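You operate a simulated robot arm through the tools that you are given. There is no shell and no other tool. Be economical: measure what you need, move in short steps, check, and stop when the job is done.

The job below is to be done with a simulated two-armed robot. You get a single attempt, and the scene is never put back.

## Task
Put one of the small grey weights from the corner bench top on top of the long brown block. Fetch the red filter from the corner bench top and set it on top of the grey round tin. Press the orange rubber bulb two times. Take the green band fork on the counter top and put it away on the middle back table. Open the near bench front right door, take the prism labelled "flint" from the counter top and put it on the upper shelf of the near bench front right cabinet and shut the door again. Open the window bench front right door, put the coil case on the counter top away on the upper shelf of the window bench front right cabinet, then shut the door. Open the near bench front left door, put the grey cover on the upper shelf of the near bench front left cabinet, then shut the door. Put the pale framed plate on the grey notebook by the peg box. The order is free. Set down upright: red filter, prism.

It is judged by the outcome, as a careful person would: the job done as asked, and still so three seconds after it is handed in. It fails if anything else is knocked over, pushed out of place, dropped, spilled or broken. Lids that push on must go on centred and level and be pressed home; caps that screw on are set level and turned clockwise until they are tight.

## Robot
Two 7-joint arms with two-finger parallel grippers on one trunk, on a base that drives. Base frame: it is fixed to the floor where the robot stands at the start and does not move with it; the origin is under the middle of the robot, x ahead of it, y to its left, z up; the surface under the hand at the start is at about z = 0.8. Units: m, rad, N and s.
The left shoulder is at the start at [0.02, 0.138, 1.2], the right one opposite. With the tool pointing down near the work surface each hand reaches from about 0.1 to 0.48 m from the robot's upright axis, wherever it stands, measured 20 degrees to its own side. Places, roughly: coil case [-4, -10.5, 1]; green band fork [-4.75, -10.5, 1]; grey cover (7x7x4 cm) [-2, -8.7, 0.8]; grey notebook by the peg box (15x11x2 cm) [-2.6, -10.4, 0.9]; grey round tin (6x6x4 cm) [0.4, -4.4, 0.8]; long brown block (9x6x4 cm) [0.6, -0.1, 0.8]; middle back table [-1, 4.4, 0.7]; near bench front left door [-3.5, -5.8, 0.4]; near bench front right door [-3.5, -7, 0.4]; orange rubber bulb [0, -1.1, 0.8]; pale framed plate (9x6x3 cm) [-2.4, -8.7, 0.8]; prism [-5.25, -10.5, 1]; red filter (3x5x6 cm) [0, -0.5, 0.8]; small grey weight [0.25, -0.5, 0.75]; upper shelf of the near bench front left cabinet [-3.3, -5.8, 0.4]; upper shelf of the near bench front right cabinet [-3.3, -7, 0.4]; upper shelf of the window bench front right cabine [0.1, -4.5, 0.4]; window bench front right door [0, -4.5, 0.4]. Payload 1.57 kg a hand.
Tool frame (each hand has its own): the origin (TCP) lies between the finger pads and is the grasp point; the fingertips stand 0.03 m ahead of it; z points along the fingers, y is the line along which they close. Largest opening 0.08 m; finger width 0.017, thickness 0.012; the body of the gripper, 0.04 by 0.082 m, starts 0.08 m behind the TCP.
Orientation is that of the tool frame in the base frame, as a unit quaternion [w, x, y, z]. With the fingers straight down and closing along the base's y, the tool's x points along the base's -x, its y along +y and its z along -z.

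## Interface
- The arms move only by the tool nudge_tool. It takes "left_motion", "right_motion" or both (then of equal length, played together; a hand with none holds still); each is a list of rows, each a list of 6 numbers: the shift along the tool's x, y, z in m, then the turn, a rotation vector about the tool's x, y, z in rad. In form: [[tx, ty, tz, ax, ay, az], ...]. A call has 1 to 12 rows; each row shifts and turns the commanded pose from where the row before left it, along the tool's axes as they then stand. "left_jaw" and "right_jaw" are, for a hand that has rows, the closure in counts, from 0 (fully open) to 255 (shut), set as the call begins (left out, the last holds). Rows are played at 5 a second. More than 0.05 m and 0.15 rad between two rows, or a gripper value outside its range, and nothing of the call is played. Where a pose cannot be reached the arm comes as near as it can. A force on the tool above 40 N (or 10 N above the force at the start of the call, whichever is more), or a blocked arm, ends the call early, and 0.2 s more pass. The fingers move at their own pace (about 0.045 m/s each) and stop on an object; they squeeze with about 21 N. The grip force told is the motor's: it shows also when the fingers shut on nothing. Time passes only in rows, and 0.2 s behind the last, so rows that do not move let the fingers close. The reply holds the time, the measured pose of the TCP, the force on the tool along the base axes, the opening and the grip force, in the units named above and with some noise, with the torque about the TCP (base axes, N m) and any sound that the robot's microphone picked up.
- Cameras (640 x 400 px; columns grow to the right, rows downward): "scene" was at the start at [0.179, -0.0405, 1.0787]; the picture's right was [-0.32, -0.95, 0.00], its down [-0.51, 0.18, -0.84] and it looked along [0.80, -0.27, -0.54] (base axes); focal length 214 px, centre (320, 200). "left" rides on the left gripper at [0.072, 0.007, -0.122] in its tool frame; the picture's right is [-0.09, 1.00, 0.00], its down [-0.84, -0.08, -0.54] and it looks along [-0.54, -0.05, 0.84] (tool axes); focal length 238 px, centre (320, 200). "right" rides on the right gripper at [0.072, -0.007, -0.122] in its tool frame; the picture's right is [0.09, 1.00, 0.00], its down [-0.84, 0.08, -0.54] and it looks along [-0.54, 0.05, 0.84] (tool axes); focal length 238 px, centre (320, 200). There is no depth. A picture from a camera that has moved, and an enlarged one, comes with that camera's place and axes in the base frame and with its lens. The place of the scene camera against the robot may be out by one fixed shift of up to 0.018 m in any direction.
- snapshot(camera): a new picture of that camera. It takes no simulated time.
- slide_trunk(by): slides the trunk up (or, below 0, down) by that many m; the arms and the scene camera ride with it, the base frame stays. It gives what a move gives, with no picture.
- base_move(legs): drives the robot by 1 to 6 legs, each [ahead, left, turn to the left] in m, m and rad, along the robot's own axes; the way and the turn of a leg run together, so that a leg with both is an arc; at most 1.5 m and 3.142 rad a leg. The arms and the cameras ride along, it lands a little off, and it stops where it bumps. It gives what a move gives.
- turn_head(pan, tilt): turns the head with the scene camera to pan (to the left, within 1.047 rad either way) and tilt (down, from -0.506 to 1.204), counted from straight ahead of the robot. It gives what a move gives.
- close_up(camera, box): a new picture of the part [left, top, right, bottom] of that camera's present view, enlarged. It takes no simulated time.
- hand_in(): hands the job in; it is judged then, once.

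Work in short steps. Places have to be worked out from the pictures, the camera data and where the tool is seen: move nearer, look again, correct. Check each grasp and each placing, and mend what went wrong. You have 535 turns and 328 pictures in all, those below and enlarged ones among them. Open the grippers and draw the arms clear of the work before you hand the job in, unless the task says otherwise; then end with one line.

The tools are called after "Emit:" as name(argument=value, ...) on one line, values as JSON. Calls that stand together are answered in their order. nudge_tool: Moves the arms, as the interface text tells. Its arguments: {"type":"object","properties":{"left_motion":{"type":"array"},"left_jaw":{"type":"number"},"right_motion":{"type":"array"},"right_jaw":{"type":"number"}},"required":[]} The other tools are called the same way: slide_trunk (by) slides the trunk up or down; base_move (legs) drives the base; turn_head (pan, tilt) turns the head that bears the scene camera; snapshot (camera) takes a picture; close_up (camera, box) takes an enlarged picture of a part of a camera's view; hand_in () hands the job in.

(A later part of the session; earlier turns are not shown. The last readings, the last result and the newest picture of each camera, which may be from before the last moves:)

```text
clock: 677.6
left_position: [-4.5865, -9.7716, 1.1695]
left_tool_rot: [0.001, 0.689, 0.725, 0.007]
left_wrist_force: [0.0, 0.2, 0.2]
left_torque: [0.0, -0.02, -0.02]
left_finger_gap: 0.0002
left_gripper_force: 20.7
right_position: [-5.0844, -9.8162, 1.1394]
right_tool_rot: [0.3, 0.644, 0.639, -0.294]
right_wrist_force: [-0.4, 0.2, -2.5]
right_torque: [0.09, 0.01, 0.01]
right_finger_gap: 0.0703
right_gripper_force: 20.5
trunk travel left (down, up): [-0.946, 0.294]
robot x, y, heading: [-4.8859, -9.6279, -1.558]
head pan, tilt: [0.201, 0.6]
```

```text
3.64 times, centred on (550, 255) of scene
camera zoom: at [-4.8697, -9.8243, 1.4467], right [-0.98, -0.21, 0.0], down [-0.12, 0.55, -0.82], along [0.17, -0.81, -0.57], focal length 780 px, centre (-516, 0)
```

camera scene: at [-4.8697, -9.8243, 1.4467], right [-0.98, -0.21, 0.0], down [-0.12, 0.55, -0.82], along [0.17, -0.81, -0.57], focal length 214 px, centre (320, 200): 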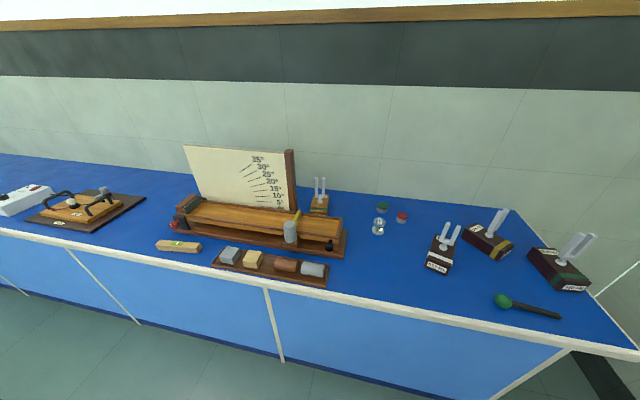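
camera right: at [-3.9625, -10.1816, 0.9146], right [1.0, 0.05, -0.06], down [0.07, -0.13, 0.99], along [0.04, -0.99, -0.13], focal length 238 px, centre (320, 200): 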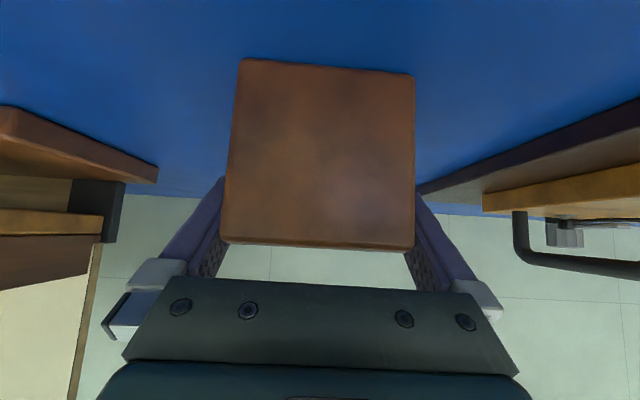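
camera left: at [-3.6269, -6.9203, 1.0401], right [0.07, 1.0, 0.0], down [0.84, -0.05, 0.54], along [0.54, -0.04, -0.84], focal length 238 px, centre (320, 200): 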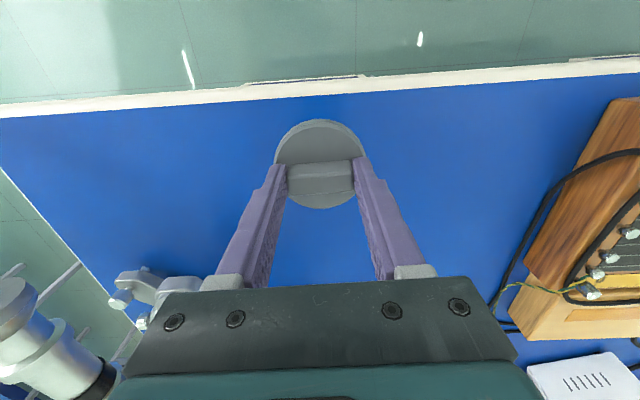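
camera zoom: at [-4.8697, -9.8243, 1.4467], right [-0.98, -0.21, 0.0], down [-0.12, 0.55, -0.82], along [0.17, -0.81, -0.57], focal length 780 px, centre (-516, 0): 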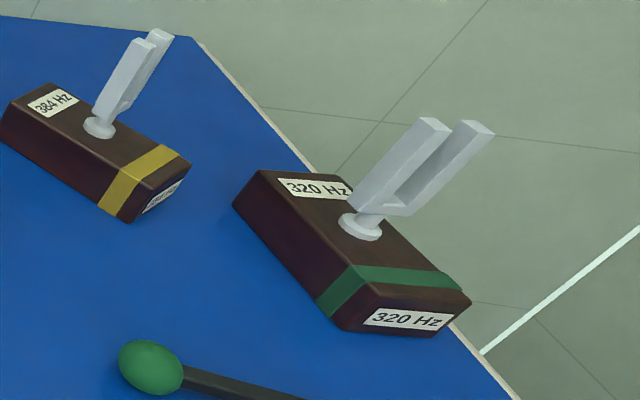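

Both a light and a dark box carry green bands; the one at the given place is the light one, tines at ≈(-4.708, -10.60), top z≈1.015. I raise the right hand more, open the left jaws, and approach.

Emit:
nudge_tool(right_motion=[[-0.03, 0, -0.026, 0, 0, 0], [-0.03, 0, -0.026, 0, 0, 0], [0, 0, 0, 0, 0, 0], [0, 0, 0, 0, 0, 0]], left_motion=[[0, -0.04, 0, 0, 0, 0], [0, -0.04, 0, 0, 0, 0], [0, -0.04, 0, 0, 0, 0], [0, -0.04, 0, 0, 0, 0]], left_jaw=0)

Emit:
base_move(legs=[[0, 0.035, 0], [0.4, 0, -0.012]])

Emit:
snapshot(camera="left")

Emit:
snapshot(camera="right")

```text
clock: 678.6
left_position: [-4.7475, -9.7772, 1.1672]
left_tool_rot: [0.0, 0.689, 0.725, 0.008]
left_wrist_force: [0.0, 0.2, -0.4]
left_torque: [0.03, 0.02, 0.02]
left_finger_gap: 0.0799
left_gripper_force: 0.0
right_position: [-5.0838, -9.8156, 1.2179]
right_tool_rot: [0.3, 0.644, 0.64, -0.293]
right_wrist_force: [-0.4, 0.2, -3.2]
right_torque: [0.1, 0.0, -0.01]
right_finger_gap: 0.0699
right_gripper_force: 22.0
trunk travel left (down, up): [-0.946, 0.294]
robot x, y, heading: [-4.8828, -9.629, -1.563]
head pan, tilt: [0.201, 0.6]
```

```text
clock: 681.6
left_position: [-4.7114, -10.1891, 1.1667]
left_tool_rot: [-0.001, 0.693, 0.721, 0.007]
left_wrist_force: [-0.6, 0.1, -0.2]
left_torque: [0.0, -0.03, 0.0]
left_finger_gap: 0.08
left_gripper_force: 0.0
right_position: [-5.0507, -10.2224, 1.2168]
right_tool_rot: [0.298, 0.648, 0.636, -0.295]
right_wrist_force: [0.2, -0.1, -3.8]
right_torque: [0.08, 0.03, 0.0]
right_finger_gap: 0.0699
right_gripper_force: 20.9
trunk travel left (down, up): [-0.946, 0.294]
robot x, y, heading: [-4.846, -10.0346, -1.566]
head pan, tilt: [0.201, 0.6]
```

```text
124 pictures are left
camera left: at [-4.7092, -10.1181, 1.2877], right [1.0, -0.05, 0.01], down [-0.05, -0.84, 0.53], along [-0.02, -0.53, -0.85], focal length 238 px, centre (320, 200)
```

left: 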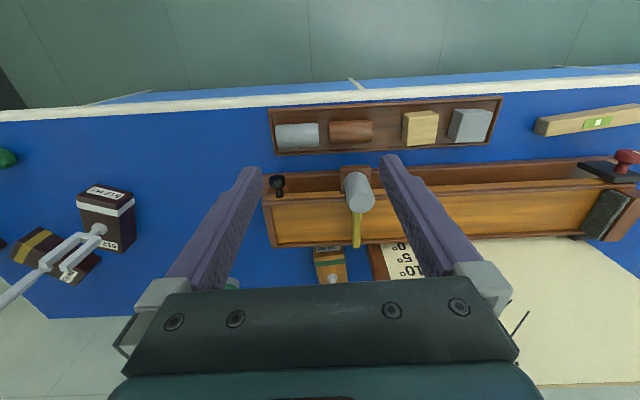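

```text
123 pictures are left
camera right: at [-5.0543, -10.0829, 1.2423], right [1.0, 0.05, -0.06], down [0.06, -0.13, 0.99], along [0.04, -0.99, -0.13], focal length 238 px, centre (320, 200)
```

right: 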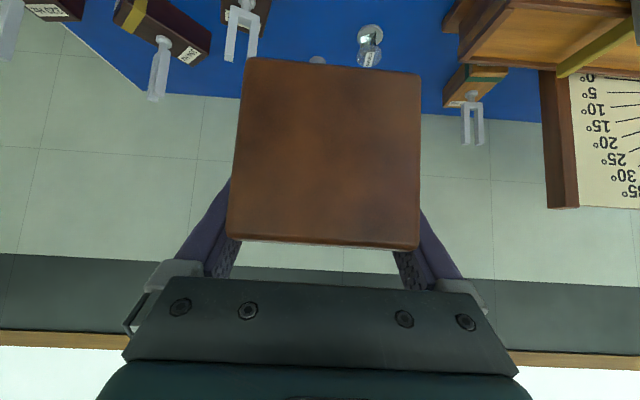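

Fork tines ≈(-4.70, -10.59). I advance the base 0.2 and extend the left arm 0.17, keeping height.

Emit:
base_move(legs=[[0.2, 0, 0]])

Emit:
nudge_tool(left_motion=[[-0.04, 0, 0, 0, 0, 0], [-0.04, 0, 0, 0, 0, 0], [-0.04, 0, 0, 0, 0, 0], [-0.04, 0, 0, 0, 0, 0], [0, 0, 0, 0, 0, 0]])

Emit:
snapshot(camera="left")

Emit:
snapshot(camera="scene")

```text
clock: 683.2
left_position: [-4.7109, -10.3897, 1.166]
left_tool_rot: [0.0, 0.692, 0.721, 0.007]
left_wrist_force: [-1.2, 0.1, 0.2]
left_torque: [-0.02, 0.0, 0.01]
left_finger_gap: 0.0801
left_gripper_force: 0.0
right_position: [-5.0485, -10.4239, 1.2179]
right_tool_rot: [0.299, 0.647, 0.637, -0.294]
right_wrist_force: [-0.5, 0.4, -3.1]
right_torque: [0.09, -0.02, 0.03]
right_finger_gap: 0.07
right_gripper_force: 21.2
trunk travel left (down, up): [-0.946, 0.294]
robot x, y, heading: [-4.8481, -10.2389, -1.57]
head pan, tilt: [0.201, 0.6]
```

```text
clock: 684.4
left_position: [-4.7024, -10.5497, 1.1649]
left_tool_rot: [-0.001, 0.692, 0.721, 0.007]
left_wrist_force: [0.3, 0.1, -0.2]
left_torque: [0.02, -0.04, -0.02]
left_finger_gap: 0.08
left_gripper_force: 0.0
right_position: [-5.0493, -10.4254, 1.2167]
right_tool_rot: [0.298, 0.648, 0.637, -0.294]
right_wrist_force: [-0.4, -0.2, -2.8]
right_torque: [0.09, 0.0, 0.0]
right_finger_gap: 0.0698
right_gripper_force: 21.0
trunk travel left (down, up): [-0.946, 0.294]
robot x, y, heading: [-4.8495, -10.2378, -1.564]
head pan, tilt: [0.201, 0.6]
```

```text
122 pictures are left
camera left: at [-4.7005, -10.4789, 1.2874], right [1.0, -0.05, 0.01], down [-0.05, -0.84, 0.53], along [-0.02, -0.53, -0.85], focal length 238 px, centre (320, 200)
```

left: 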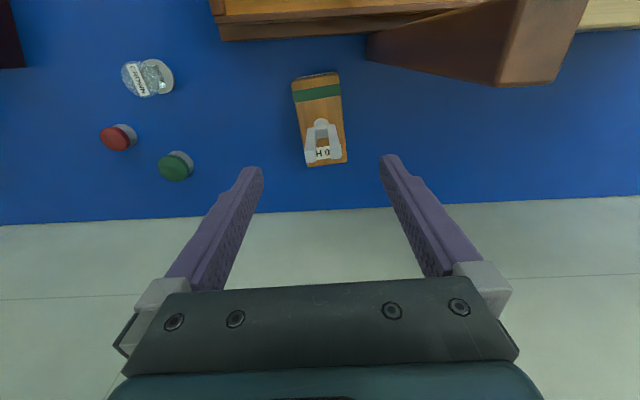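

```text
121 pictures are left
camera scene: at [-4.834, -10.4351, 1.4468], right [-0.98, -0.2, 0.0], down [-0.11, 0.55, -0.83], along [0.17, -0.81, -0.56], focal length 214 px, centre (320, 200)
```

scene: 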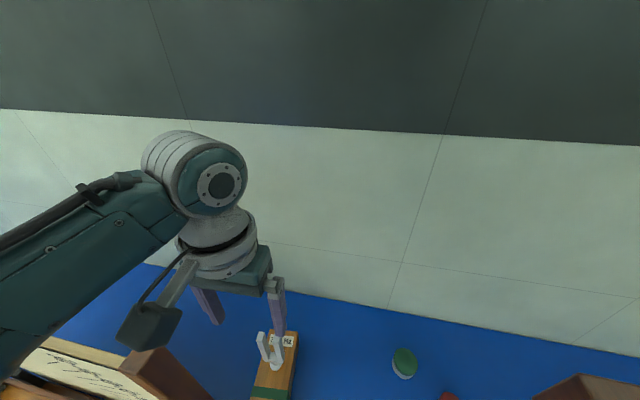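

Fork at (-4.700, -10.580). I move 3 cm forward and lower the trunk 0.12, then descend the rest with the arm.

Emit:
nudge_tool(left_motion=[[-0.016, 0.001, 0, 0, 0, 0], [-0.016, 0.001, 0, 0, 0, 0], [0, 0, 0, 0, 0, 0]])

Emit:
slide_trunk(by=-0.12)

Emit:
snapshot(camera="left")

```text
clock: 685.2
left_position: [-4.6987, -10.5833, 1.1653]
left_tool_rot: [-0.001, 0.693, 0.721, 0.008]
left_wrist_force: [-0.2, 0.4, 0.2]
left_torque: [-0.03, 0.02, 0.0]
left_finger_gap: 0.0798
left_gripper_force: 0.0
right_position: [-5.0507, -10.4242, 1.2171]
right_tool_rot: [0.299, 0.647, 0.637, -0.295]
right_wrist_force: [-0.4, -0.3, -2.1]
right_torque: [0.09, -0.03, 0.02]
right_finger_gap: 0.0699
right_gripper_force: 21.1
trunk travel left (down, up): [-0.946, 0.294]
robot x, y, heading: [-4.8444, -10.2388, -1.569]
head pan, tilt: [0.201, 0.6]
```

```text
clock: 686.7
left_position: [-4.7003, -10.5826, 1.0454]
left_tool_rot: [0.0, 0.692, 0.722, 0.007]
left_wrist_force: [0.0, -0.1, 1.1]
left_torque: [0.0, 0.0, 0.02]
left_finger_gap: 0.0799
left_gripper_force: 0.1
right_position: [-5.0491, -10.4253, 1.0964]
right_tool_rot: [0.298, 0.647, 0.637, -0.295]
right_wrist_force: [-0.6, 0.3, -2.4]
right_torque: [0.07, -0.01, 0.0]
right_finger_gap: 0.0698
right_gripper_force: 21.0
trunk travel left (down, up): [-0.826, 0.414]
robot x, y, heading: [-4.8462, -10.2391, -1.563]
head pan, tilt: [0.201, 0.6]
```

```text
120 pictures are left
camera left: at [-4.6985, -10.5117, 1.1671], right [1.0, -0.05, 0.01], down [-0.05, -0.84, 0.53], along [-0.02, -0.53, -0.85], focal length 238 px, centre (320, 200)
```

left: 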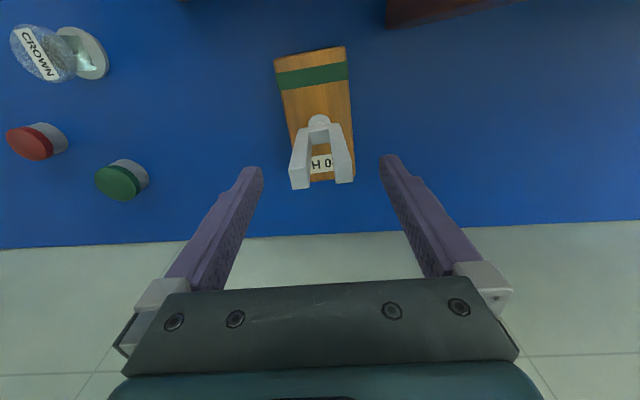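

Centred. I descend 6 cm and close on the tines.

Emit:
nudge_tool(left_motion=[[-0.001, 0, 0.02, 0, 0, 0], [0, 0, 0.02, 0, 0, 0], [0, 0, 0.018, 0, 0, 0], [0, 0, 0, 0, 0, 0]])

Emit:
snapshot(camera="left")

```text
clock: 687.7
left_position: [-4.6978, -10.5827, 0.9872]
left_tool_rot: [0.0, 0.692, 0.722, 0.008]
left_wrist_force: [-0.1, -0.6, -0.3]
left_torque: [0.0, 0.0, 0.03]
left_finger_gap: 0.0799
left_gripper_force: 0.0
right_position: [-5.0496, -10.4257, 1.0977]
right_tool_rot: [0.298, 0.648, 0.637, -0.294]
right_wrist_force: [0.4, -0.3, -3.4]
right_torque: [0.09, -0.01, 0.0]
right_finger_gap: 0.0698
right_gripper_force: 21.7
trunk travel left (down, up): [-0.826, 0.414]
robot x, y, heading: [-4.8485, -10.236, -1.566]
head pan, tilt: [0.201, 0.6]
```

```text
119 pictures are left
camera left: at [-4.6975, -10.5119, 1.1082], right [1.0, -0.05, 0.01], down [-0.05, -0.84, 0.53], along [-0.02, -0.53, -0.85], focal length 238 px, centre (320, 200)
```

left: 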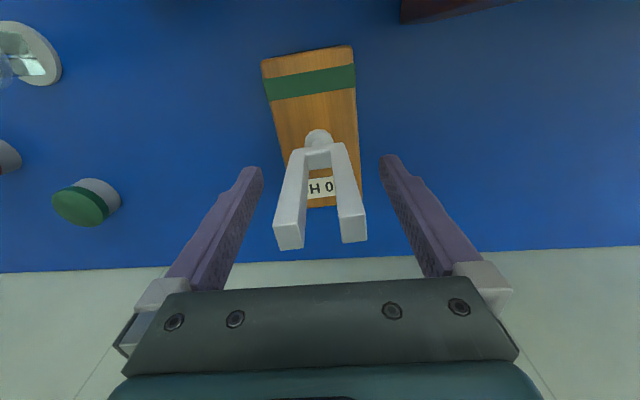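

I shift 6 mm forward and close.

Emit:
nudge_tool(left_motion=[[-0.006, 0, 0, 0, 0, 0], [0, 0, 0, 0, 0, 0]])

Emit:
nudge_tool(left_motion=[[0, 0, 0, 0, 0, 0], [0, 0, 0, 0, 0, 0], [0, 0, 0, 0, 0, 0], [0, 0, 0, 0, 0, 0]], left_jaw=255)

Emit:
slide_trunk(by=0.06)

Emit:
snapshot(camera="left")

```text
clock: 688.3
left_position: [-4.6988, -10.588, 0.9868]
left_tool_rot: [0.0, 0.693, 0.721, 0.008]
left_wrist_force: [-0.5, -0.6, -0.3]
left_torque: [0.04, 0.01, -0.01]
left_finger_gap: 0.0798
left_gripper_force: 0.1
right_position: [-5.0498, -10.4241, 1.0978]
right_tool_rot: [0.298, 0.647, 0.636, -0.295]
right_wrist_force: [0.4, -0.3, -3.5]
right_torque: [0.03, 0.02, 0.0]
right_finger_gap: 0.0699
right_gripper_force: 21.3
trunk travel left (down, up): [-0.826, 0.414]
robot x, y, heading: [-4.8482, -10.2386, -1.567]
head pan, tilt: [0.201, 0.6]
```

```text
clock: 689.3
left_position: [-4.6994, -10.589, 0.9874]
left_tool_rot: [-0.001, 0.693, 0.721, 0.007]
left_wrist_force: [-1.5, 0.4, 2.2]
left_torque: [0.0, 0.47, 0.04]
left_finger_gap: 0.0424
left_gripper_force: 20.6
right_position: [-5.0503, -10.425, 1.0979]
right_tool_rot: [0.298, 0.647, 0.637, -0.294]
right_wrist_force: [-0.8, 0.2, -2.5]
right_torque: [0.08, 0.0, 0.03]
right_finger_gap: 0.0702
right_gripper_force: 20.9
trunk travel left (down, up): [-0.826, 0.414]
robot x, y, heading: [-4.8488, -10.2371, -1.569]
head pan, tilt: [0.201, 0.6]
```

```text
clock: 690.3
left_position: [-4.699, -10.5894, 1.0466]
left_tool_rot: [0.0, 0.693, 0.721, 0.008]
left_wrist_force: [-0.8, 0.1, -4.1]
left_torque: [-0.03, 0.0, 0.0]
left_finger_gap: 0.0422
left_gripper_force: 21.2
right_position: [-5.05, -10.4238, 1.1572]
right_tool_rot: [0.298, 0.648, 0.637, -0.294]
right_wrist_force: [-1.2, 0.3, -3.1]
right_torque: [0.06, 0.0, -0.01]
right_finger_gap: 0.07
right_gripper_force: 20.8
trunk travel left (down, up): [-0.886, 0.354]
robot x, y, heading: [-4.8468, -10.2346, -1.57]
head pan, tilt: [0.201, 0.6]
```

```text
118 pictures are left
camera left: at [-4.6973, -10.5176, 1.1683], right [1.0, -0.05, 0.01], down [-0.05, -0.85, 0.53], along [-0.02, -0.53, -0.85], focal length 238 px, centre (320, 200)
```

left: 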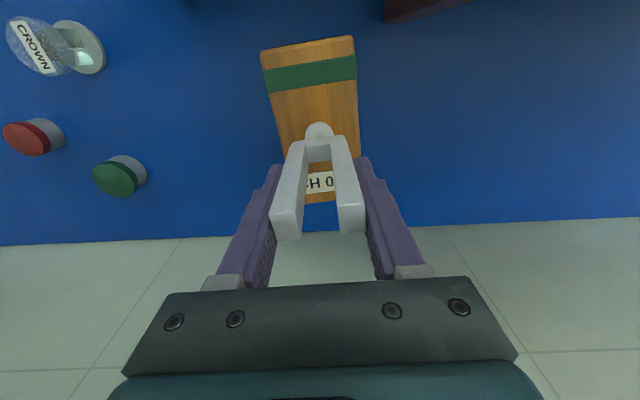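

The fork with its box is held. I raise the trunk 0.2 to clear the ramp and back out.

Emit:
slide_trunk(by=0.2)

Emit:
base_move(legs=[[-0.7, 0, 0]])

Emit:
snapshot(camera="scene")

```text
clock: 692.5
left_position: [-4.699, -10.5889, 1.2465]
left_tool_rot: [0.0, 0.693, 0.721, 0.008]
left_wrist_force: [0.2, -0.2, -3.0]
left_torque: [-0.03, -0.02, -0.01]
left_finger_gap: 0.0425
left_gripper_force: 21.6
right_position: [-5.0493, -10.4246, 1.3577]
right_tool_rot: [0.298, 0.648, 0.637, -0.294]
right_wrist_force: [0.1, -1.1, -3.0]
right_torque: [0.08, 0.02, 0.0]
right_finger_gap: 0.0698
right_gripper_force: 21.0
trunk travel left (down, up): [-1.086, 0.154]
robot x, y, heading: [-4.845, -10.2393, -1.572]
head pan, tilt: [0.201, 0.6]
```

```text
clock: 696.4
left_position: [-4.6993, -9.8866, 1.2463]
left_tool_rot: [0.0, 0.695, 0.719, 0.007]
left_wrist_force: [-0.2, 0.6, -4.0]
left_torque: [-0.04, 0.0, -0.01]
left_finger_gap: 0.0425
left_gripper_force: 21.3
right_position: [-5.0475, -9.7191, 1.3566]
right_tool_rot: [0.298, 0.65, 0.634, -0.295]
right_wrist_force: [0.0, 0.3, -2.9]
right_torque: [0.1, 0.0, 0.02]
right_finger_gap: 0.0702
right_gripper_force: 20.7
trunk travel left (down, up): [-1.086, 0.154]
robot x, y, heading: [-4.8465, -9.5351, -1.582]
head pan, tilt: [0.201, 0.6]
```

```text
117 pictures are left
camera scene: at [-4.8338, -9.7317, 1.5867], right [-0.98, -0.19, 0.0], down [-0.11, 0.55, -0.82], along [0.16, -0.81, -0.57], focal length 214 px, centre (320, 200)
```

scene: 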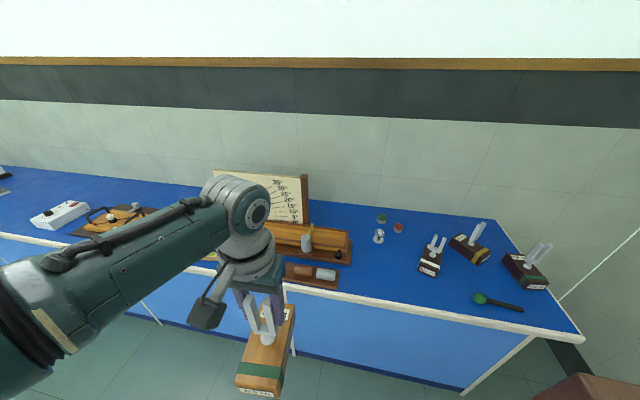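

All fine there. I turn to face +x and drive to the window-side aisle.

Emit:
base_move(legs=[[0, 0, 1.582], [1.5, 0, 0], [1.5, 0, 0]])

Emit:
base_move(legs=[[0.75, 0, 0]])

Emit:
turn_head(pan=1.0, tilt=0.3)

Emit:
snapshot(camera="scene")

```text
clock: 714.5
left_position: [-1.5276, -9.3276, 1.2468]
left_tool_rot: [-0.005, -0.032, 0.999, 0.005]
left_wrist_force: [0.1, 0.2, -4.1]
left_torque: [-0.03, -0.04, 0.0]
left_finger_gap: 0.0422
left_gripper_force: 20.9
right_position: [-1.6813, -9.6815, 1.3573]
right_tool_rot: [0.419, -0.005, 0.908, 0.008]
right_wrist_force: [-0.3, 0.0, -3.2]
right_torque: [0.01, 0.06, -0.03]
right_finger_gap: 0.0696
right_gripper_force: 20.9
trunk travel left (down, up): [-1.086, 0.154]
robot x, y, heading: [-1.872, -9.4851, 0.027]
head pan, tilt: [0.201, 0.6]
```

```text
clock: 718.6
left_position: [-0.7815, -9.3134, 1.2469]
left_tool_rot: [-0.006, -0.031, 1.0, 0.005]
left_wrist_force: [-0.3, 0.7, -3.9]
left_torque: [0.01, -0.04, 0.0]
left_finger_gap: 0.0421
left_gripper_force: 20.7
right_position: [-0.9391, -9.6668, 1.3583]
right_tool_rot: [0.419, -0.001, 0.908, 0.007]
right_wrist_force: [0.5, -0.1, -2.7]
right_torque: [0.0, 0.07, -0.03]
right_finger_gap: 0.0699
right_gripper_force: 20.5
trunk travel left (down, up): [-1.086, 0.154]
robot x, y, heading: [-1.1269, -9.4689, 0.016]
head pan, tilt: [0.201, 0.6]
```

```text
clock: 719.7
left_position: [-0.782, -9.312, 1.246]
left_tool_rot: [-0.006, -0.03, 1.0, 0.005]
left_wrist_force: [1.0, 0.8, -3.2]
left_torque: [-0.01, -0.01, -0.02]
left_finger_gap: 0.0423
left_gripper_force: 20.9
right_position: [-0.9381, -9.6653, 1.356]
right_tool_rot: [0.419, -0.001, 0.908, 0.007]
right_wrist_force: [0.2, 0.7, -3.5]
right_torque: [0.01, 0.11, 0.0]
right_finger_gap: 0.0699
right_gripper_force: 20.8
trunk travel left (down, up): [-1.086, 0.154]
robot x, y, heading: [-1.1339, -9.4676, 0.023]
head pan, tilt: [1.0, 0.3]
```

```text
116 pictures are left
camera scene: at [-0.9867, -9.3969, 1.6142], right [0.85, -0.52, 0.0], down [-0.16, -0.25, -0.96], along [0.5, 0.81, -0.3], focal length 214 px, centre (320, 200)
```

scene: 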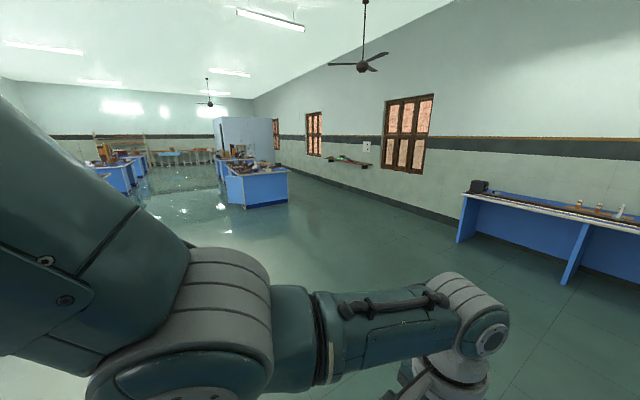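

The way along the window side is free. I strafe left toward the window bench.

Emit:
base_move(legs=[[0, 1.5, -0.022], [0, 1.5, 0], [0, 1.4, 0]])

Emit:
turn_head(pan=0.3, tilt=0.6)

Emit:
snapshot(camera="scene")

```text
clock: 740.8
left_position: [-0.8706, -4.8889, 1.2467]
left_tool_rot: [-0.006, -0.047, 0.999, 0.005]
left_wrist_force: [-0.4, 0.7, -3.4]
left_torque: [-0.01, -0.02, -0.03]
left_finger_gap: 0.0422
left_gripper_force: 21.6
right_position: [-1.0155, -5.2478, 1.3578]
right_tool_rot: [0.418, -0.017, 0.908, 0.014]
right_wrist_force: [-1.3, 0.4, -3.3]
right_torque: [0.04, 0.08, 0.0]
right_finger_gap: 0.0701
right_gripper_force: 21.1
trunk travel left (down, up): [-1.086, 0.154]
robot x, y, heading: [-1.2151, -5.0557, 0.059]
head pan, tilt: [1.0, 0.3]
```

```text
clock: 741.9
left_position: [-0.8696, -4.8874, 1.246]
left_tool_rot: [-0.006, -0.047, 0.999, 0.005]
left_wrist_force: [-0.3, -0.3, -3.2]
left_torque: [-0.01, -0.03, 0.03]
left_finger_gap: 0.0423
left_gripper_force: 21.6
right_position: [-1.0154, -5.2466, 1.357]
right_tool_rot: [0.418, -0.018, 0.908, 0.015]
right_wrist_force: [0.0, 0.2, -2.6]
right_torque: [-0.01, 0.07, -0.01]
right_finger_gap: 0.0696
right_gripper_force: 20.8
trunk travel left (down, up): [-1.086, 0.154]
robot x, y, heading: [-1.2117, -5.057, 0.058]
head pan, tilt: [0.3, 0.6]
```

```text
115 pictures are left
camera scene: at [-1.0367, -5.0304, 1.5867], right [0.35, -0.94, 0.0], down [-0.53, -0.2, -0.83], along [0.77, 0.29, -0.56], focal length 214 px, centre (320, 200)
```

scene: 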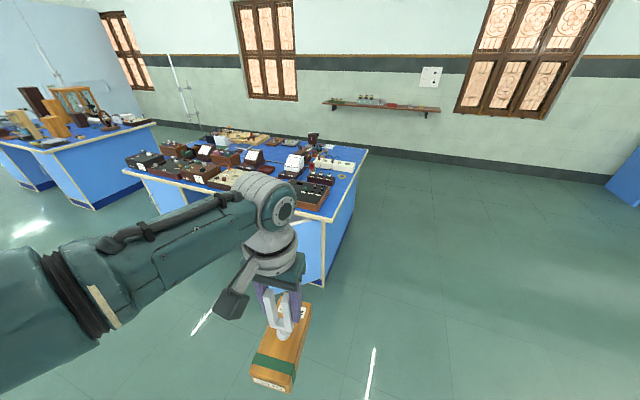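

I correct heading, strafe left 0.75 to the cabinet, and draw the left hand back and outward.

Emit:
base_move(legs=[[0, 0, -0.058], [0, 0.74, 0]])

Emit:
nudge_tool(left_motion=[[0.035, 0.03, 0, 0, 0, 0], [0.035, 0.03, 0, 0, 0, 0], [0.035, 0.03, 0, 0, 0, 0], [0.035, 0.03, 0, 0, 0, 0], [0, 0, 0, 0, 0, 0]])

Emit:
slide_trunk(by=-0.4)

Emit:
slide_trunk(by=-0.386)

Emit:
turn_head(pan=-0.2, tilt=0.4)

Emit:
snapshot(camera="scene")

```text
clock: 746.3
left_position: [-0.8629, -4.1702, 1.2467]
left_tool_rot: [-0.005, -0.021, 1.0, 0.005]
left_wrist_force: [0.5, -0.4, -3.4]
left_torque: [0.0, -0.04, 0.04]
left_finger_gap: 0.0421
left_gripper_force: 21.1
right_position: [-1.0267, -4.5184, 1.3575]
right_tool_rot: [0.419, 0.008, 0.908, 0.003]
right_wrist_force: [1.0, -0.1, -2.8]
right_torque: [0.0, 0.09, -0.01]
right_finger_gap: 0.0701
right_gripper_force: 21.6
trunk travel left (down, up): [-1.086, 0.154]
robot x, y, heading: [-1.2128, -4.3151, 0.001]
head pan, tilt: [0.3, 0.6]
```

```text
clock: 747.5
left_position: [-1.0062, -4.0554, 1.2492]
left_tool_rot: [-0.005, -0.021, 1.0, 0.005]
left_wrist_force: [0.2, -0.2, -4.5]
left_torque: [0.03, 0.0, -0.01]
left_finger_gap: 0.0419
left_gripper_force: 21.2
right_position: [-1.0265, -4.5201, 1.3563]
right_tool_rot: [0.418, 0.007, 0.908, 0.003]
right_wrist_force: [0.3, 0.5, -3.5]
right_torque: [-0.02, 0.09, -0.01]
right_finger_gap: 0.0698
right_gripper_force: 20.6
trunk travel left (down, up): [-1.086, 0.154]
robot x, y, heading: [-1.2143, -4.3197, 0.003]
head pan, tilt: [0.3, 0.6]
```

```text
clock: 751.4
left_position: [-1.0077, -4.0552, 0.8487]
left_tool_rot: [-0.006, -0.021, 1.0, 0.005]
left_wrist_force: [0.0, -0.1, -3.6]
left_torque: [0.01, -0.02, -0.01]
left_finger_gap: 0.0421
left_gripper_force: 20.7
right_position: [-1.0256, -4.5191, 0.9574]
right_tool_rot: [0.419, 0.008, 0.908, 0.003]
right_wrist_force: [-0.8, 0.3, -3.5]
right_torque: [-0.01, 0.05, 0.01]
right_finger_gap: 0.0699
right_gripper_force: 20.9
trunk travel left (down, up): [-0.686, 0.554]
robot x, y, heading: [-1.2116, -4.3198, 0.004]
head pan, tilt: [0.3, 0.6]
```

```text
clock: 755.1
left_position: [-1.006, -4.0547, 0.4633]
left_tool_rot: [-0.006, -0.021, 1.0, 0.004]
left_wrist_force: [0.1, 0.1, -3.7]
left_torque: [0.01, -0.01, -0.03]
left_finger_gap: 0.042
left_gripper_force: 21.6
right_position: [-1.027, -4.5203, 0.5709]
right_tool_rot: [0.419, 0.007, 0.908, 0.003]
right_wrist_force: [-0.2, 0.1, -3.0]
right_torque: [0.01, 0.11, -0.03]
right_finger_gap: 0.0699
right_gripper_force: 20.5
trunk travel left (down, up): [-0.3, 0.94]
robot x, y, heading: [-1.2138, -4.3174, -0.0]
head pan, tilt: [0.3, 0.6]
```

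```text
clock: 756.0
left_position: [-1.0079, -4.0553, 0.4619]
left_tool_rot: [-0.005, -0.021, 1.0, 0.006]
left_wrist_force: [-0.3, -0.7, -4.2]
left_torque: [0.0, -0.02, -0.03]
left_finger_gap: 0.0418
left_gripper_force: 20.4
right_position: [-1.0258, -4.5208, 0.5709]
right_tool_rot: [0.419, 0.008, 0.908, 0.003]
right_wrist_force: [0.3, -1.3, -4.0]
right_torque: [-0.04, 0.05, -0.02]
right_finger_gap: 0.0698
right_gripper_force: 21.1
trunk travel left (down, up): [-0.3, 0.94]
robot x, y, heading: [-1.2147, -4.3215, 0.003]
head pan, tilt: [-0.201, 0.4]
```

```text
114 pictures are left
camera scene: at [-1.0286, -4.3475, 0.8189], right [-0.2, -0.98, 0.0], down [-0.38, 0.08, -0.92], along [0.9, -0.18, -0.39], focal length 214 px, centre (320, 200)
```

scene: 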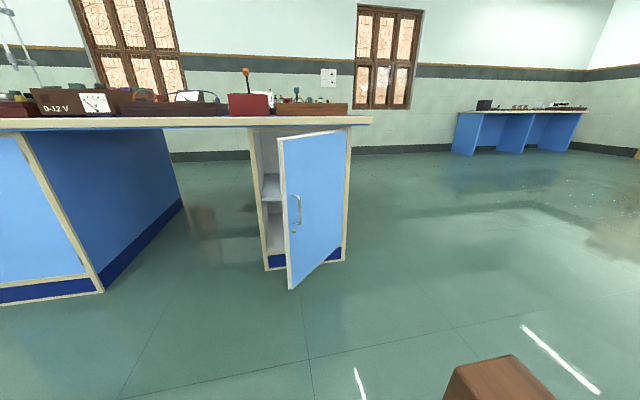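

The door has swung nearly back (35° open), and both hands are full. I'll deliver the fork first to the middle back table, then return with a free left hand. I raise the trunk, turn to face +y and look.

Emit:
slide_trunk(by=0.4)

Emit:
base_move(legs=[[0, 0, 1.57]])

Emit:
turn_head(pan=0, tilt=0.2)

Emit:
snapshot(camera="scene")

```text
clock: 759.8
left_position: [-1.006, -4.0544, 0.8638]
left_tool_rot: [-0.006, -0.021, 1.0, 0.005]
left_wrist_force: [-0.1, -0.4, -4.4]
left_torque: [-0.01, -0.03, 0.01]
left_finger_gap: 0.0421
left_gripper_force: 21.0
right_position: [-1.0261, -4.52, 0.9714]
right_tool_rot: [0.419, 0.008, 0.908, 0.002]
right_wrist_force: [-0.7, -0.2, -2.9]
right_torque: [0.01, 0.1, -0.02]
right_finger_gap: 0.07
right_gripper_force: 20.9
trunk travel left (down, up): [-0.7, 0.54]
robot x, y, heading: [-1.2154, -4.3161, 0.009]
head pan, tilt: [-0.201, 0.4]
```

```text
clock: 764.0
left_position: [-1.4741, -4.1087, 0.8619]
left_tool_rot: [0.007, 0.718, -0.696, 0.0]
left_wrist_force: [0.1, -1.1, -3.4]
left_torque: [0.02, -0.01, 0.04]
left_finger_gap: 0.042
left_gripper_force: 21.3
right_position: [-1.0085, -4.1334, 0.9707]
right_tool_rot: [0.295, -0.634, 0.651, 0.296]
right_wrist_force: [1.2, 0.1, -3.6]
right_torque: [-0.1, 0.0, -0.02]
right_finger_gap: 0.0701
right_gripper_force: 21.2
trunk travel left (down, up): [-0.7, 0.54]
robot x, y, heading: [-1.212, -4.3202, 1.564]
head pan, tilt: [-0.201, 0.4]
```

```text
clock: 764.8
left_position: [-1.4738, -4.1085, 0.8632]
left_tool_rot: [0.007, 0.717, -0.697, 0.0]
left_wrist_force: [-0.4, 0.1, -3.4]
left_torque: [0.01, -0.01, 0.02]
left_finger_gap: 0.042
left_gripper_force: 20.4
right_position: [-1.0091, -4.1319, 0.9703]
right_tool_rot: [0.294, -0.634, 0.651, 0.296]
right_wrist_force: [0.1, 0.5, -2.8]
right_torque: [-0.06, -0.04, -0.04]
right_finger_gap: 0.0699
right_gripper_force: 20.9
trunk travel left (down, up): [-0.7, 0.54]
robot x, y, heading: [-1.2117, -4.3178, 1.563]
head pan, tilt: [0.0, 0.201]
```

```text
113 pictures are left
camera scene: at [-1.217, -4.1366, 1.2374], right [1.0, -0.01, 0.0], down [0.0, -0.2, -0.98], along [0.01, 0.98, -0.2], focal length 214 px, centre (320, 200)
```

scene: 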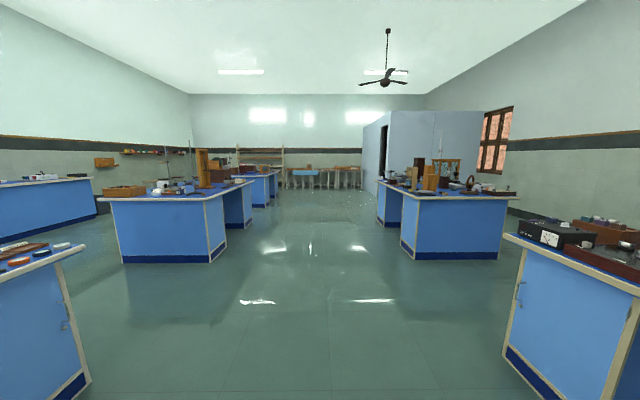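

Clear corridor to the back tables. I drive ahead in two stages.

Emit:
base_move(legs=[[1.5, 0, 0], [1.5, 0, 0], [1.5, 0, 0]])

Emit:
snapshot(camera="scene")

```text
clock: 786.5
left_position: [-1.4105, 0.4367, 0.8622]
left_tool_rot: [0.008, 0.721, -0.693, 0.0]
left_wrist_force: [0.7, -1.1, -3.9]
left_torque: [0.01, -0.01, -0.01]
left_finger_gap: 0.0418
left_gripper_force: 21.0
right_position: [-0.9463, 0.4158, 0.9717]
right_tool_rot: [0.295, -0.636, 0.647, 0.298]
right_wrist_force: [-0.3, 0.1, -2.0]
right_torque: [0.0, -0.02, 0.01]
right_finger_gap: 0.0701
right_gripper_force: 20.4
trunk travel left (down, up): [-0.7, 0.54]
robot x, y, heading: [-1.1483, 0.2312, 1.566]
head pan, tilt: [0.0, 0.201]
```

```text
112 pictures are left
camera scene: at [-1.1537, 0.4106, 1.2375], right [1.0, 0.0, 0.0], down [0.0, -0.2, -0.98], along [0.0, 0.98, -0.2], focal length 214 px, centre (320, 200)
```

scene: 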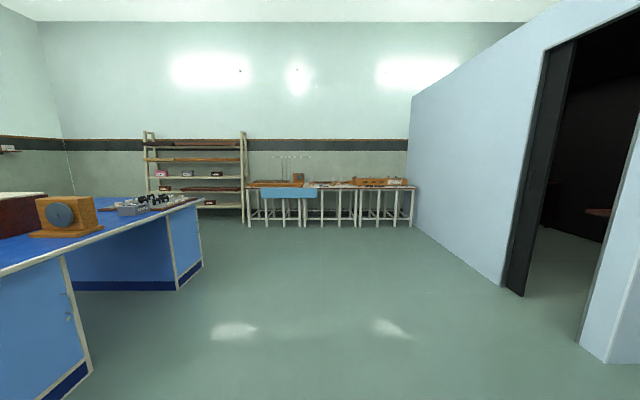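

The middle back table is ahead (x≈-1). I drive 2.7 m closer and look at its top.

Emit:
base_move(legs=[[1.4, 0, 0], [1.3, 0, 0.005]])

Emit:
turn_head(pan=0, tilt=0.5)

Emit:
snapshot(camera="scene")

```text
clock: 799.4
left_position: [-1.4719, 3.0948, 0.8629]
left_tool_rot: [0.008, 0.735, -0.678, 0.001]
left_wrist_force: [0.2, 0.0, -2.9]
left_torque: [0.0, 0.0, 0.0]
left_finger_gap: 0.0418
left_gripper_force: 20.7
right_position: [-1.0089, 3.0932, 0.9707]
right_tool_rot: [-0.287, 0.65, -0.635, -0.303]
right_wrist_force: [0.2, 0.2, -4.1]
right_torque: [-0.08, 0.04, -0.02]
right_finger_gap: 0.07
right_gripper_force: 21.1
trunk travel left (down, up): [-0.7, 0.54]
robot x, y, heading: [-1.2004, 2.8987, 1.607]
head pan, tilt: [0.0, 0.201]
```

```text
clock: 800.2
left_position: [-1.4744, 3.0951, 0.8621]
left_tool_rot: [0.008, 0.735, -0.678, 0.0]
left_wrist_force: [0.0, 0.2, -3.6]
left_torque: [0.02, 0.0, -0.01]
left_finger_gap: 0.0419
left_gripper_force: 20.8
right_position: [-1.0086, 3.0936, 0.9721]
right_tool_rot: [-0.288, 0.649, -0.636, -0.303]
right_wrist_force: [0.5, 0.5, -3.0]
right_torque: [-0.06, 0.0, 0.02]
right_finger_gap: 0.0696
right_gripper_force: 21.0
trunk travel left (down, up): [-0.7, 0.54]
robot x, y, heading: [-1.204, 2.897, 1.603]
head pan, tilt: [0.0, 0.499]
```

```text
111 pictures are left
camera scene: at [-1.2165, 3.0772, 1.2099], right [1.0, 0.04, 0.0], down [0.02, -0.48, -0.88], along [-0.03, 0.88, -0.48], focal length 214 px, centre (320, 200)
```

scene: 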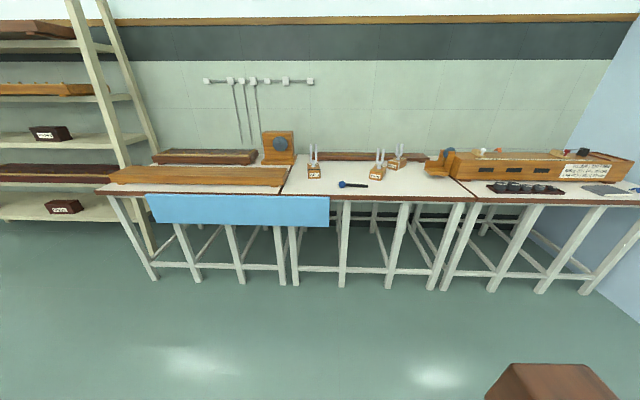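

I enlarge the middle table's top.

Emit:
close_up(camera="scene", box=[270, 130, 480, 220])

```text
3.05 times, centred on (375, 175) of scene
camera zoom: at [-1.2165, 3.0772, 1.2099], right [1.0, 0.04, 0.0], down [0.02, -0.48, -0.88], along [-0.03, 0.88, -0.48], focal length 654 px, centre (152, 276)
```

zoom: 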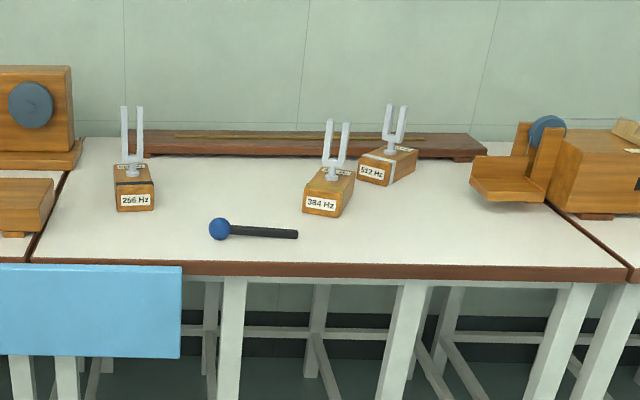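

The light-boxed forks are kept here – good. I aim for the free front-right spot ≈(-0.77, 4.16). I square up, strafe right, and advance, extending the left arm.

Emit:
base_move(legs=[[0, 0, -0.035], [0, -0.58, 0], [0.55, 0, 0]])

Emit:
slide_trunk(by=0.12)

Emit:
nudge_tool(left_motion=[[-0.035, -0.03, 0, 0, 0, 0], [-0.035, -0.03, 0, 0, 0, 0], [-0.035, -0.03, 0, 0, 0, 0], [-0.035, -0.03, 0, 0, 0, 0], [-0.03, 0, 0, 0, 0, 0], [0, 0, 0, 0, 0, 0]])

Emit:
turn_head(pan=0.1, tilt=0.8)

Emit:
snapshot(camera="scene")

Emit:
snapshot(camera="left")

```text
clock: 806.6
left_position: [-0.9095, 3.6474, 0.8637]
left_tool_rot: [0.009, 0.727, -0.686, 0.001]
left_wrist_force: [0.3, 0.0, -3.7]
left_torque: [0.02, -0.02, 0.0]
left_finger_gap: 0.0422
left_gripper_force: 21.1
right_position: [-0.4454, 3.636, 0.9708]
right_tool_rot: [-0.29, 0.643, -0.642, -0.3]
right_wrist_force: [0.3, -1.4, -2.8]
right_torque: [-0.06, 0.0, 0.01]
right_finger_gap: 0.0695
right_gripper_force: 21.4
trunk travel left (down, up): [-0.7, 0.54]
robot x, y, heading: [-0.6396, 3.4461, 1.587]
head pan, tilt: [0.0, 0.499]
```

```text
clock: 808.1
left_position: [-0.9097, 3.6464, 0.9821]
left_tool_rot: [0.008, 0.728, -0.686, 0.001]
left_wrist_force: [-0.9, -0.2, -3.8]
left_torque: [0.0, 0.03, 0.01]
left_finger_gap: 0.0419
left_gripper_force: 20.8
right_position: [-0.4451, 3.6353, 1.0917]
right_tool_rot: [0.291, -0.642, 0.643, 0.3]
right_wrist_force: [0.6, -0.6, -2.8]
right_torque: [-0.1, 0.0, -0.04]
right_finger_gap: 0.0697
right_gripper_force: 20.9
trunk travel left (down, up): [-0.82, 0.42]
robot x, y, heading: [-0.644, 3.4455, 1.59]
head pan, tilt: [0.0, 0.499]
```

```text
clock: 809.5
left_position: [-0.801, 3.8242, 0.9805]
left_tool_rot: [0.007, 0.727, -0.687, 0.0]
left_wrist_force: [-0.4, -0.3, -3.2]
left_torque: [0.02, -0.01, -0.01]
left_finger_gap: 0.0421
left_gripper_force: 21.1
right_position: [-0.4432, 3.6366, 1.0895]
right_tool_rot: [-0.291, 0.643, -0.642, -0.3]
right_wrist_force: [-0.2, 0.8, -2.7]
right_torque: [-0.07, 0.03, 0.03]
right_finger_gap: 0.0696
right_gripper_force: 20.9
trunk travel left (down, up): [-0.82, 0.42]
robot x, y, heading: [-0.6426, 3.4465, 1.59]
head pan, tilt: [0.0, 0.499]
```

```text
clock: 810.3
left_position: [-0.8017, 3.8233, 0.979]
left_tool_rot: [0.007, 0.727, -0.686, 0.001]
left_wrist_force: [0.5, 0.3, -3.6]
left_torque: [-0.03, 0.02, -0.02]
left_finger_gap: 0.0418
left_gripper_force: 20.9
right_position: [-0.4441, 3.6372, 1.0918]
right_tool_rot: [-0.291, 0.643, -0.642, -0.3]
right_wrist_force: [-0.6, 0.2, -2.5]
right_torque: [-0.05, 0.02, -0.02]
right_finger_gap: 0.0697
right_gripper_force: 20.6
trunk travel left (down, up): [-0.82, 0.42]
robot x, y, heading: [-0.6389, 3.4461, 1.588]
head pan, tilt: [0.099, 0.799]
```

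```text
109 pictures are left
camera scene: at [-0.6601, 3.6137, 1.3039], right [0.99, 0.12, 0.0], down [0.08, -0.71, -0.7], along [-0.08, 0.69, -0.72], focal length 214 px, centre (320, 200)
```

scene: 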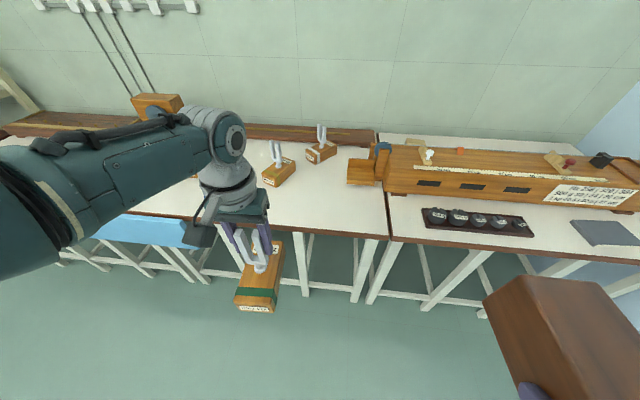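

```text
108 pictures are left
camera left: at [-0.8027, 3.7536, 1.1019], right [-1.0, 0.03, 0.01], down [0.03, 0.85, 0.53], along [0.01, 0.53, -0.85], focal length 238 px, centre (320, 200)
```

left: 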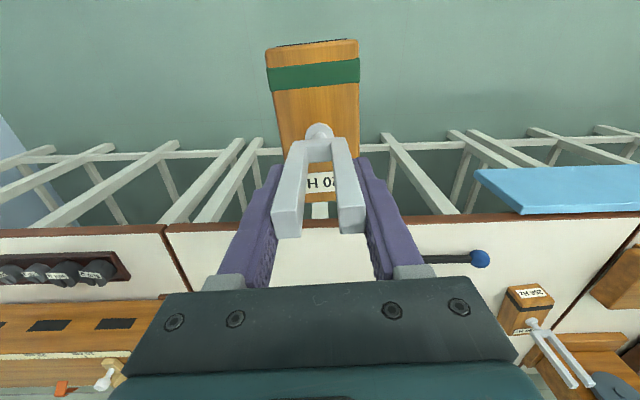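

Table top z≈0.705, front edge y≈4.05; the spot (-0.76, 4.18) is free. I advance the base 0.3 and shift right 4 cm.

Emit:
base_move(legs=[[0.3, -0.035, -0.018]])

Emit:
nudge_tool(left_motion=[[-0.03, 0, 0, 0, 0, 0], [-0.025, 0, 0, 0, 0, 0], [0, 0, 0.04, 0, 0, 0], [0, 0, 0.04, 0, 0, 0], [0, 0, 0, 0, 0, 0]])

Emit:
snapshot(camera="scene")

Emit:
snapshot(camera="left")

```text
clock: 812.4
left_position: [-0.763, 4.125, 0.9805]
left_tool_rot: [0.009, 0.722, -0.692, 0.001]
left_wrist_force: [-0.2, -0.2, -4.4]
left_torque: [0.05, 0.0, -0.01]
left_finger_gap: 0.0418
left_gripper_force: 21.1
right_position: [-0.4082, 3.9305, 1.0915]
right_tool_rot: [0.293, -0.638, 0.647, 0.298]
right_wrist_force: [0.2, 0.4, -2.4]
right_torque: [-0.06, -0.01, 0.0]
right_finger_gap: 0.0698
right_gripper_force: 20.8
trunk travel left (down, up): [-0.82, 0.42]
robot x, y, heading: [-0.6115, 3.747, 1.572]
head pan, tilt: [0.099, 0.799]
```

```text
clock: 813.6
left_position: [-0.7666, 4.1236, 0.9498]
left_tool_rot: [0.008, 0.722, -0.692, 0.001]
left_wrist_force: [0.3, 1.1, -4.1]
left_torque: [0.03, -0.01, -0.01]
left_finger_gap: 0.0417
left_gripper_force: 21.5
left hand out of reach, approached as far as the arm can: row 1, 2, 3, 4
right_position: [-0.4088, 3.9311, 1.0904]
right_tool_rot: [0.292, -0.638, 0.647, 0.297]
right_wrist_force: [-1.1, 0.1, -3.4]
right_torque: [-0.09, 0.01, 0.01]
right_finger_gap: 0.0698
right_gripper_force: 20.8
trunk travel left (down, up): [-0.82, 0.42]
robot x, y, heading: [-0.612, 3.7464, 1.577]
head pan, tilt: [0.099, 0.799]
```

```text
107 pictures are left
camera scene: at [-0.6248, 3.9128, 1.3038], right [0.99, 0.1, 0.0], down [0.07, -0.71, -0.7], along [-0.07, 0.69, -0.72], focal length 214 px, centre (320, 200)
```

scene: 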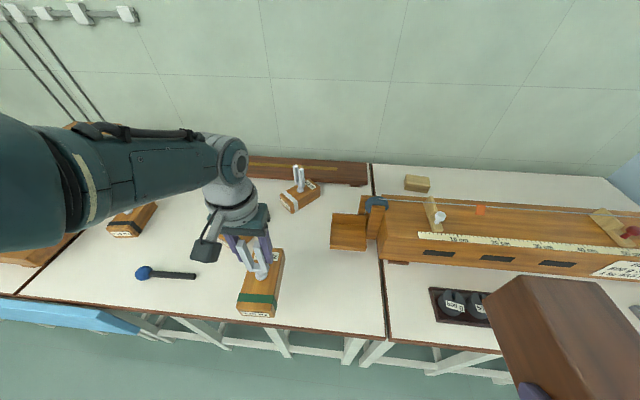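

```text
106 pictures are left
camera left: at [-0.7689, 4.0527, 1.0716], right [-1.0, 0.05, 0.01], down [0.05, 0.85, 0.53], along [0.02, 0.53, -0.85], focal length 238 px, centre (320, 200)
```

left: 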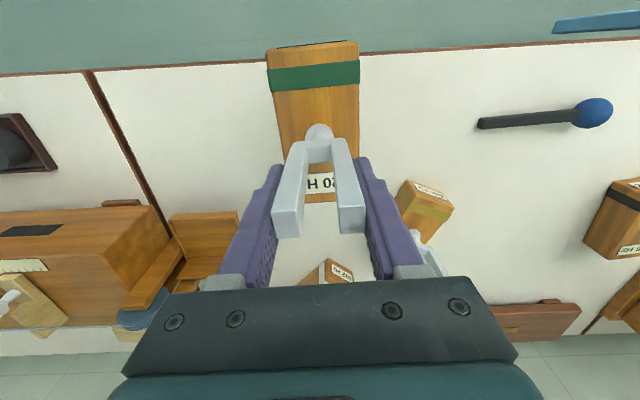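

I advance 6 cm more and lower by the trunk 9.5 cm.

Emit:
base_move(legs=[[0.06, 0, 0]])

Emit:
slide_trunk(by=-0.09)

Emit:
snapshot(camera="left")

Emit:
close_up(camera="scene", box=[160, 160, 380, 340])

```text
clock: 814.5
left_position: [-0.7668, 4.1846, 0.9496]
left_tool_rot: [0.008, 0.722, -0.691, 0.001]
left_wrist_force: [0.3, 0.3, -3.8]
left_torque: [0.02, -0.02, 0.0]
left_finger_gap: 0.0418
left_gripper_force: 20.7
right_position: [-0.4096, 3.9925, 1.0906]
right_tool_rot: [0.292, -0.638, 0.647, 0.297]
right_wrist_force: [0.5, -0.6, -2.6]
right_torque: [-0.06, 0.0, 0.05]
right_finger_gap: 0.0699
right_gripper_force: 21.1
trunk travel left (down, up): [-0.82, 0.42]
robot x, y, heading: [-0.6119, 3.8069, 1.577]
head pan, tilt: [0.099, 0.799]
```

```text
clock: 815.8
left_position: [-0.7665, 4.1833, 0.8594]
left_tool_rot: [0.008, 0.723, -0.691, 0.001]
left_wrist_force: [-0.6, 0.3, -4.2]
left_torque: [0.03, -0.03, 0.0]
left_finger_gap: 0.0418
left_gripper_force: 21.2
right_position: [-0.409, 3.9924, 0.9999]
right_tool_rot: [0.293, -0.638, 0.647, 0.298]
right_wrist_force: [-0.3, 0.2, -2.7]
right_torque: [-0.08, 0.01, 0.01]
right_finger_gap: 0.0699
right_gripper_force: 20.7
trunk travel left (down, up): [-0.73, 0.51]
robot x, y, heading: [-0.6114, 3.8045, 1.576]
head pan, tilt: [0.099, 0.799]
```

```text
105 pictures are left
camera left: at [-0.7694, 4.113, 0.9816], right [-1.0, 0.05, 0.01], down [0.05, 0.85, 0.53], along [0.02, 0.53, -0.85], focal length 238 px, centre (320, 200)
```

left: 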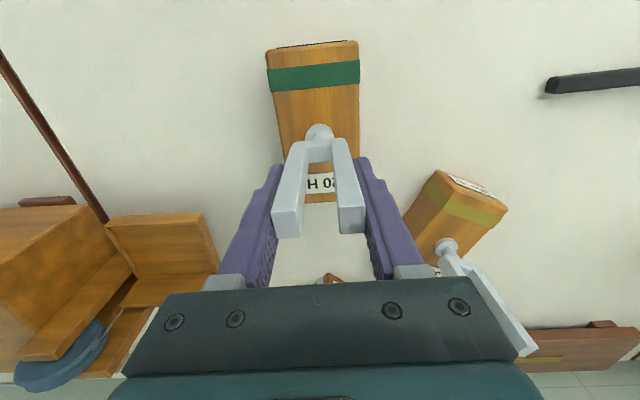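

```text
2.22 times, centred on (270, 250) of scene
camera zoom: at [-0.6251, 3.9734, 1.2138], right [0.99, 0.1, 0.0], down [0.07, -0.71, -0.7], along [-0.07, 0.69, -0.72], focal length 477 px, centre (431, 89)
```

zoom: 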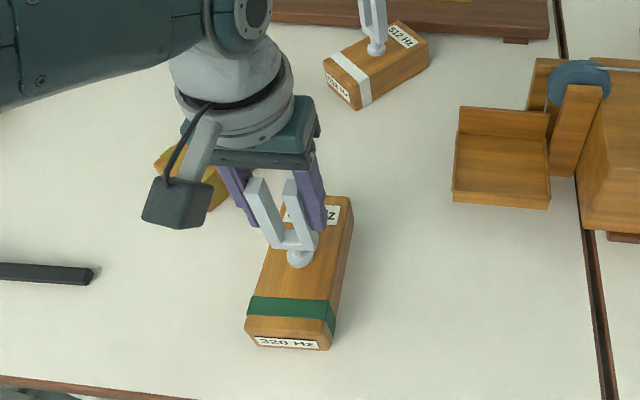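

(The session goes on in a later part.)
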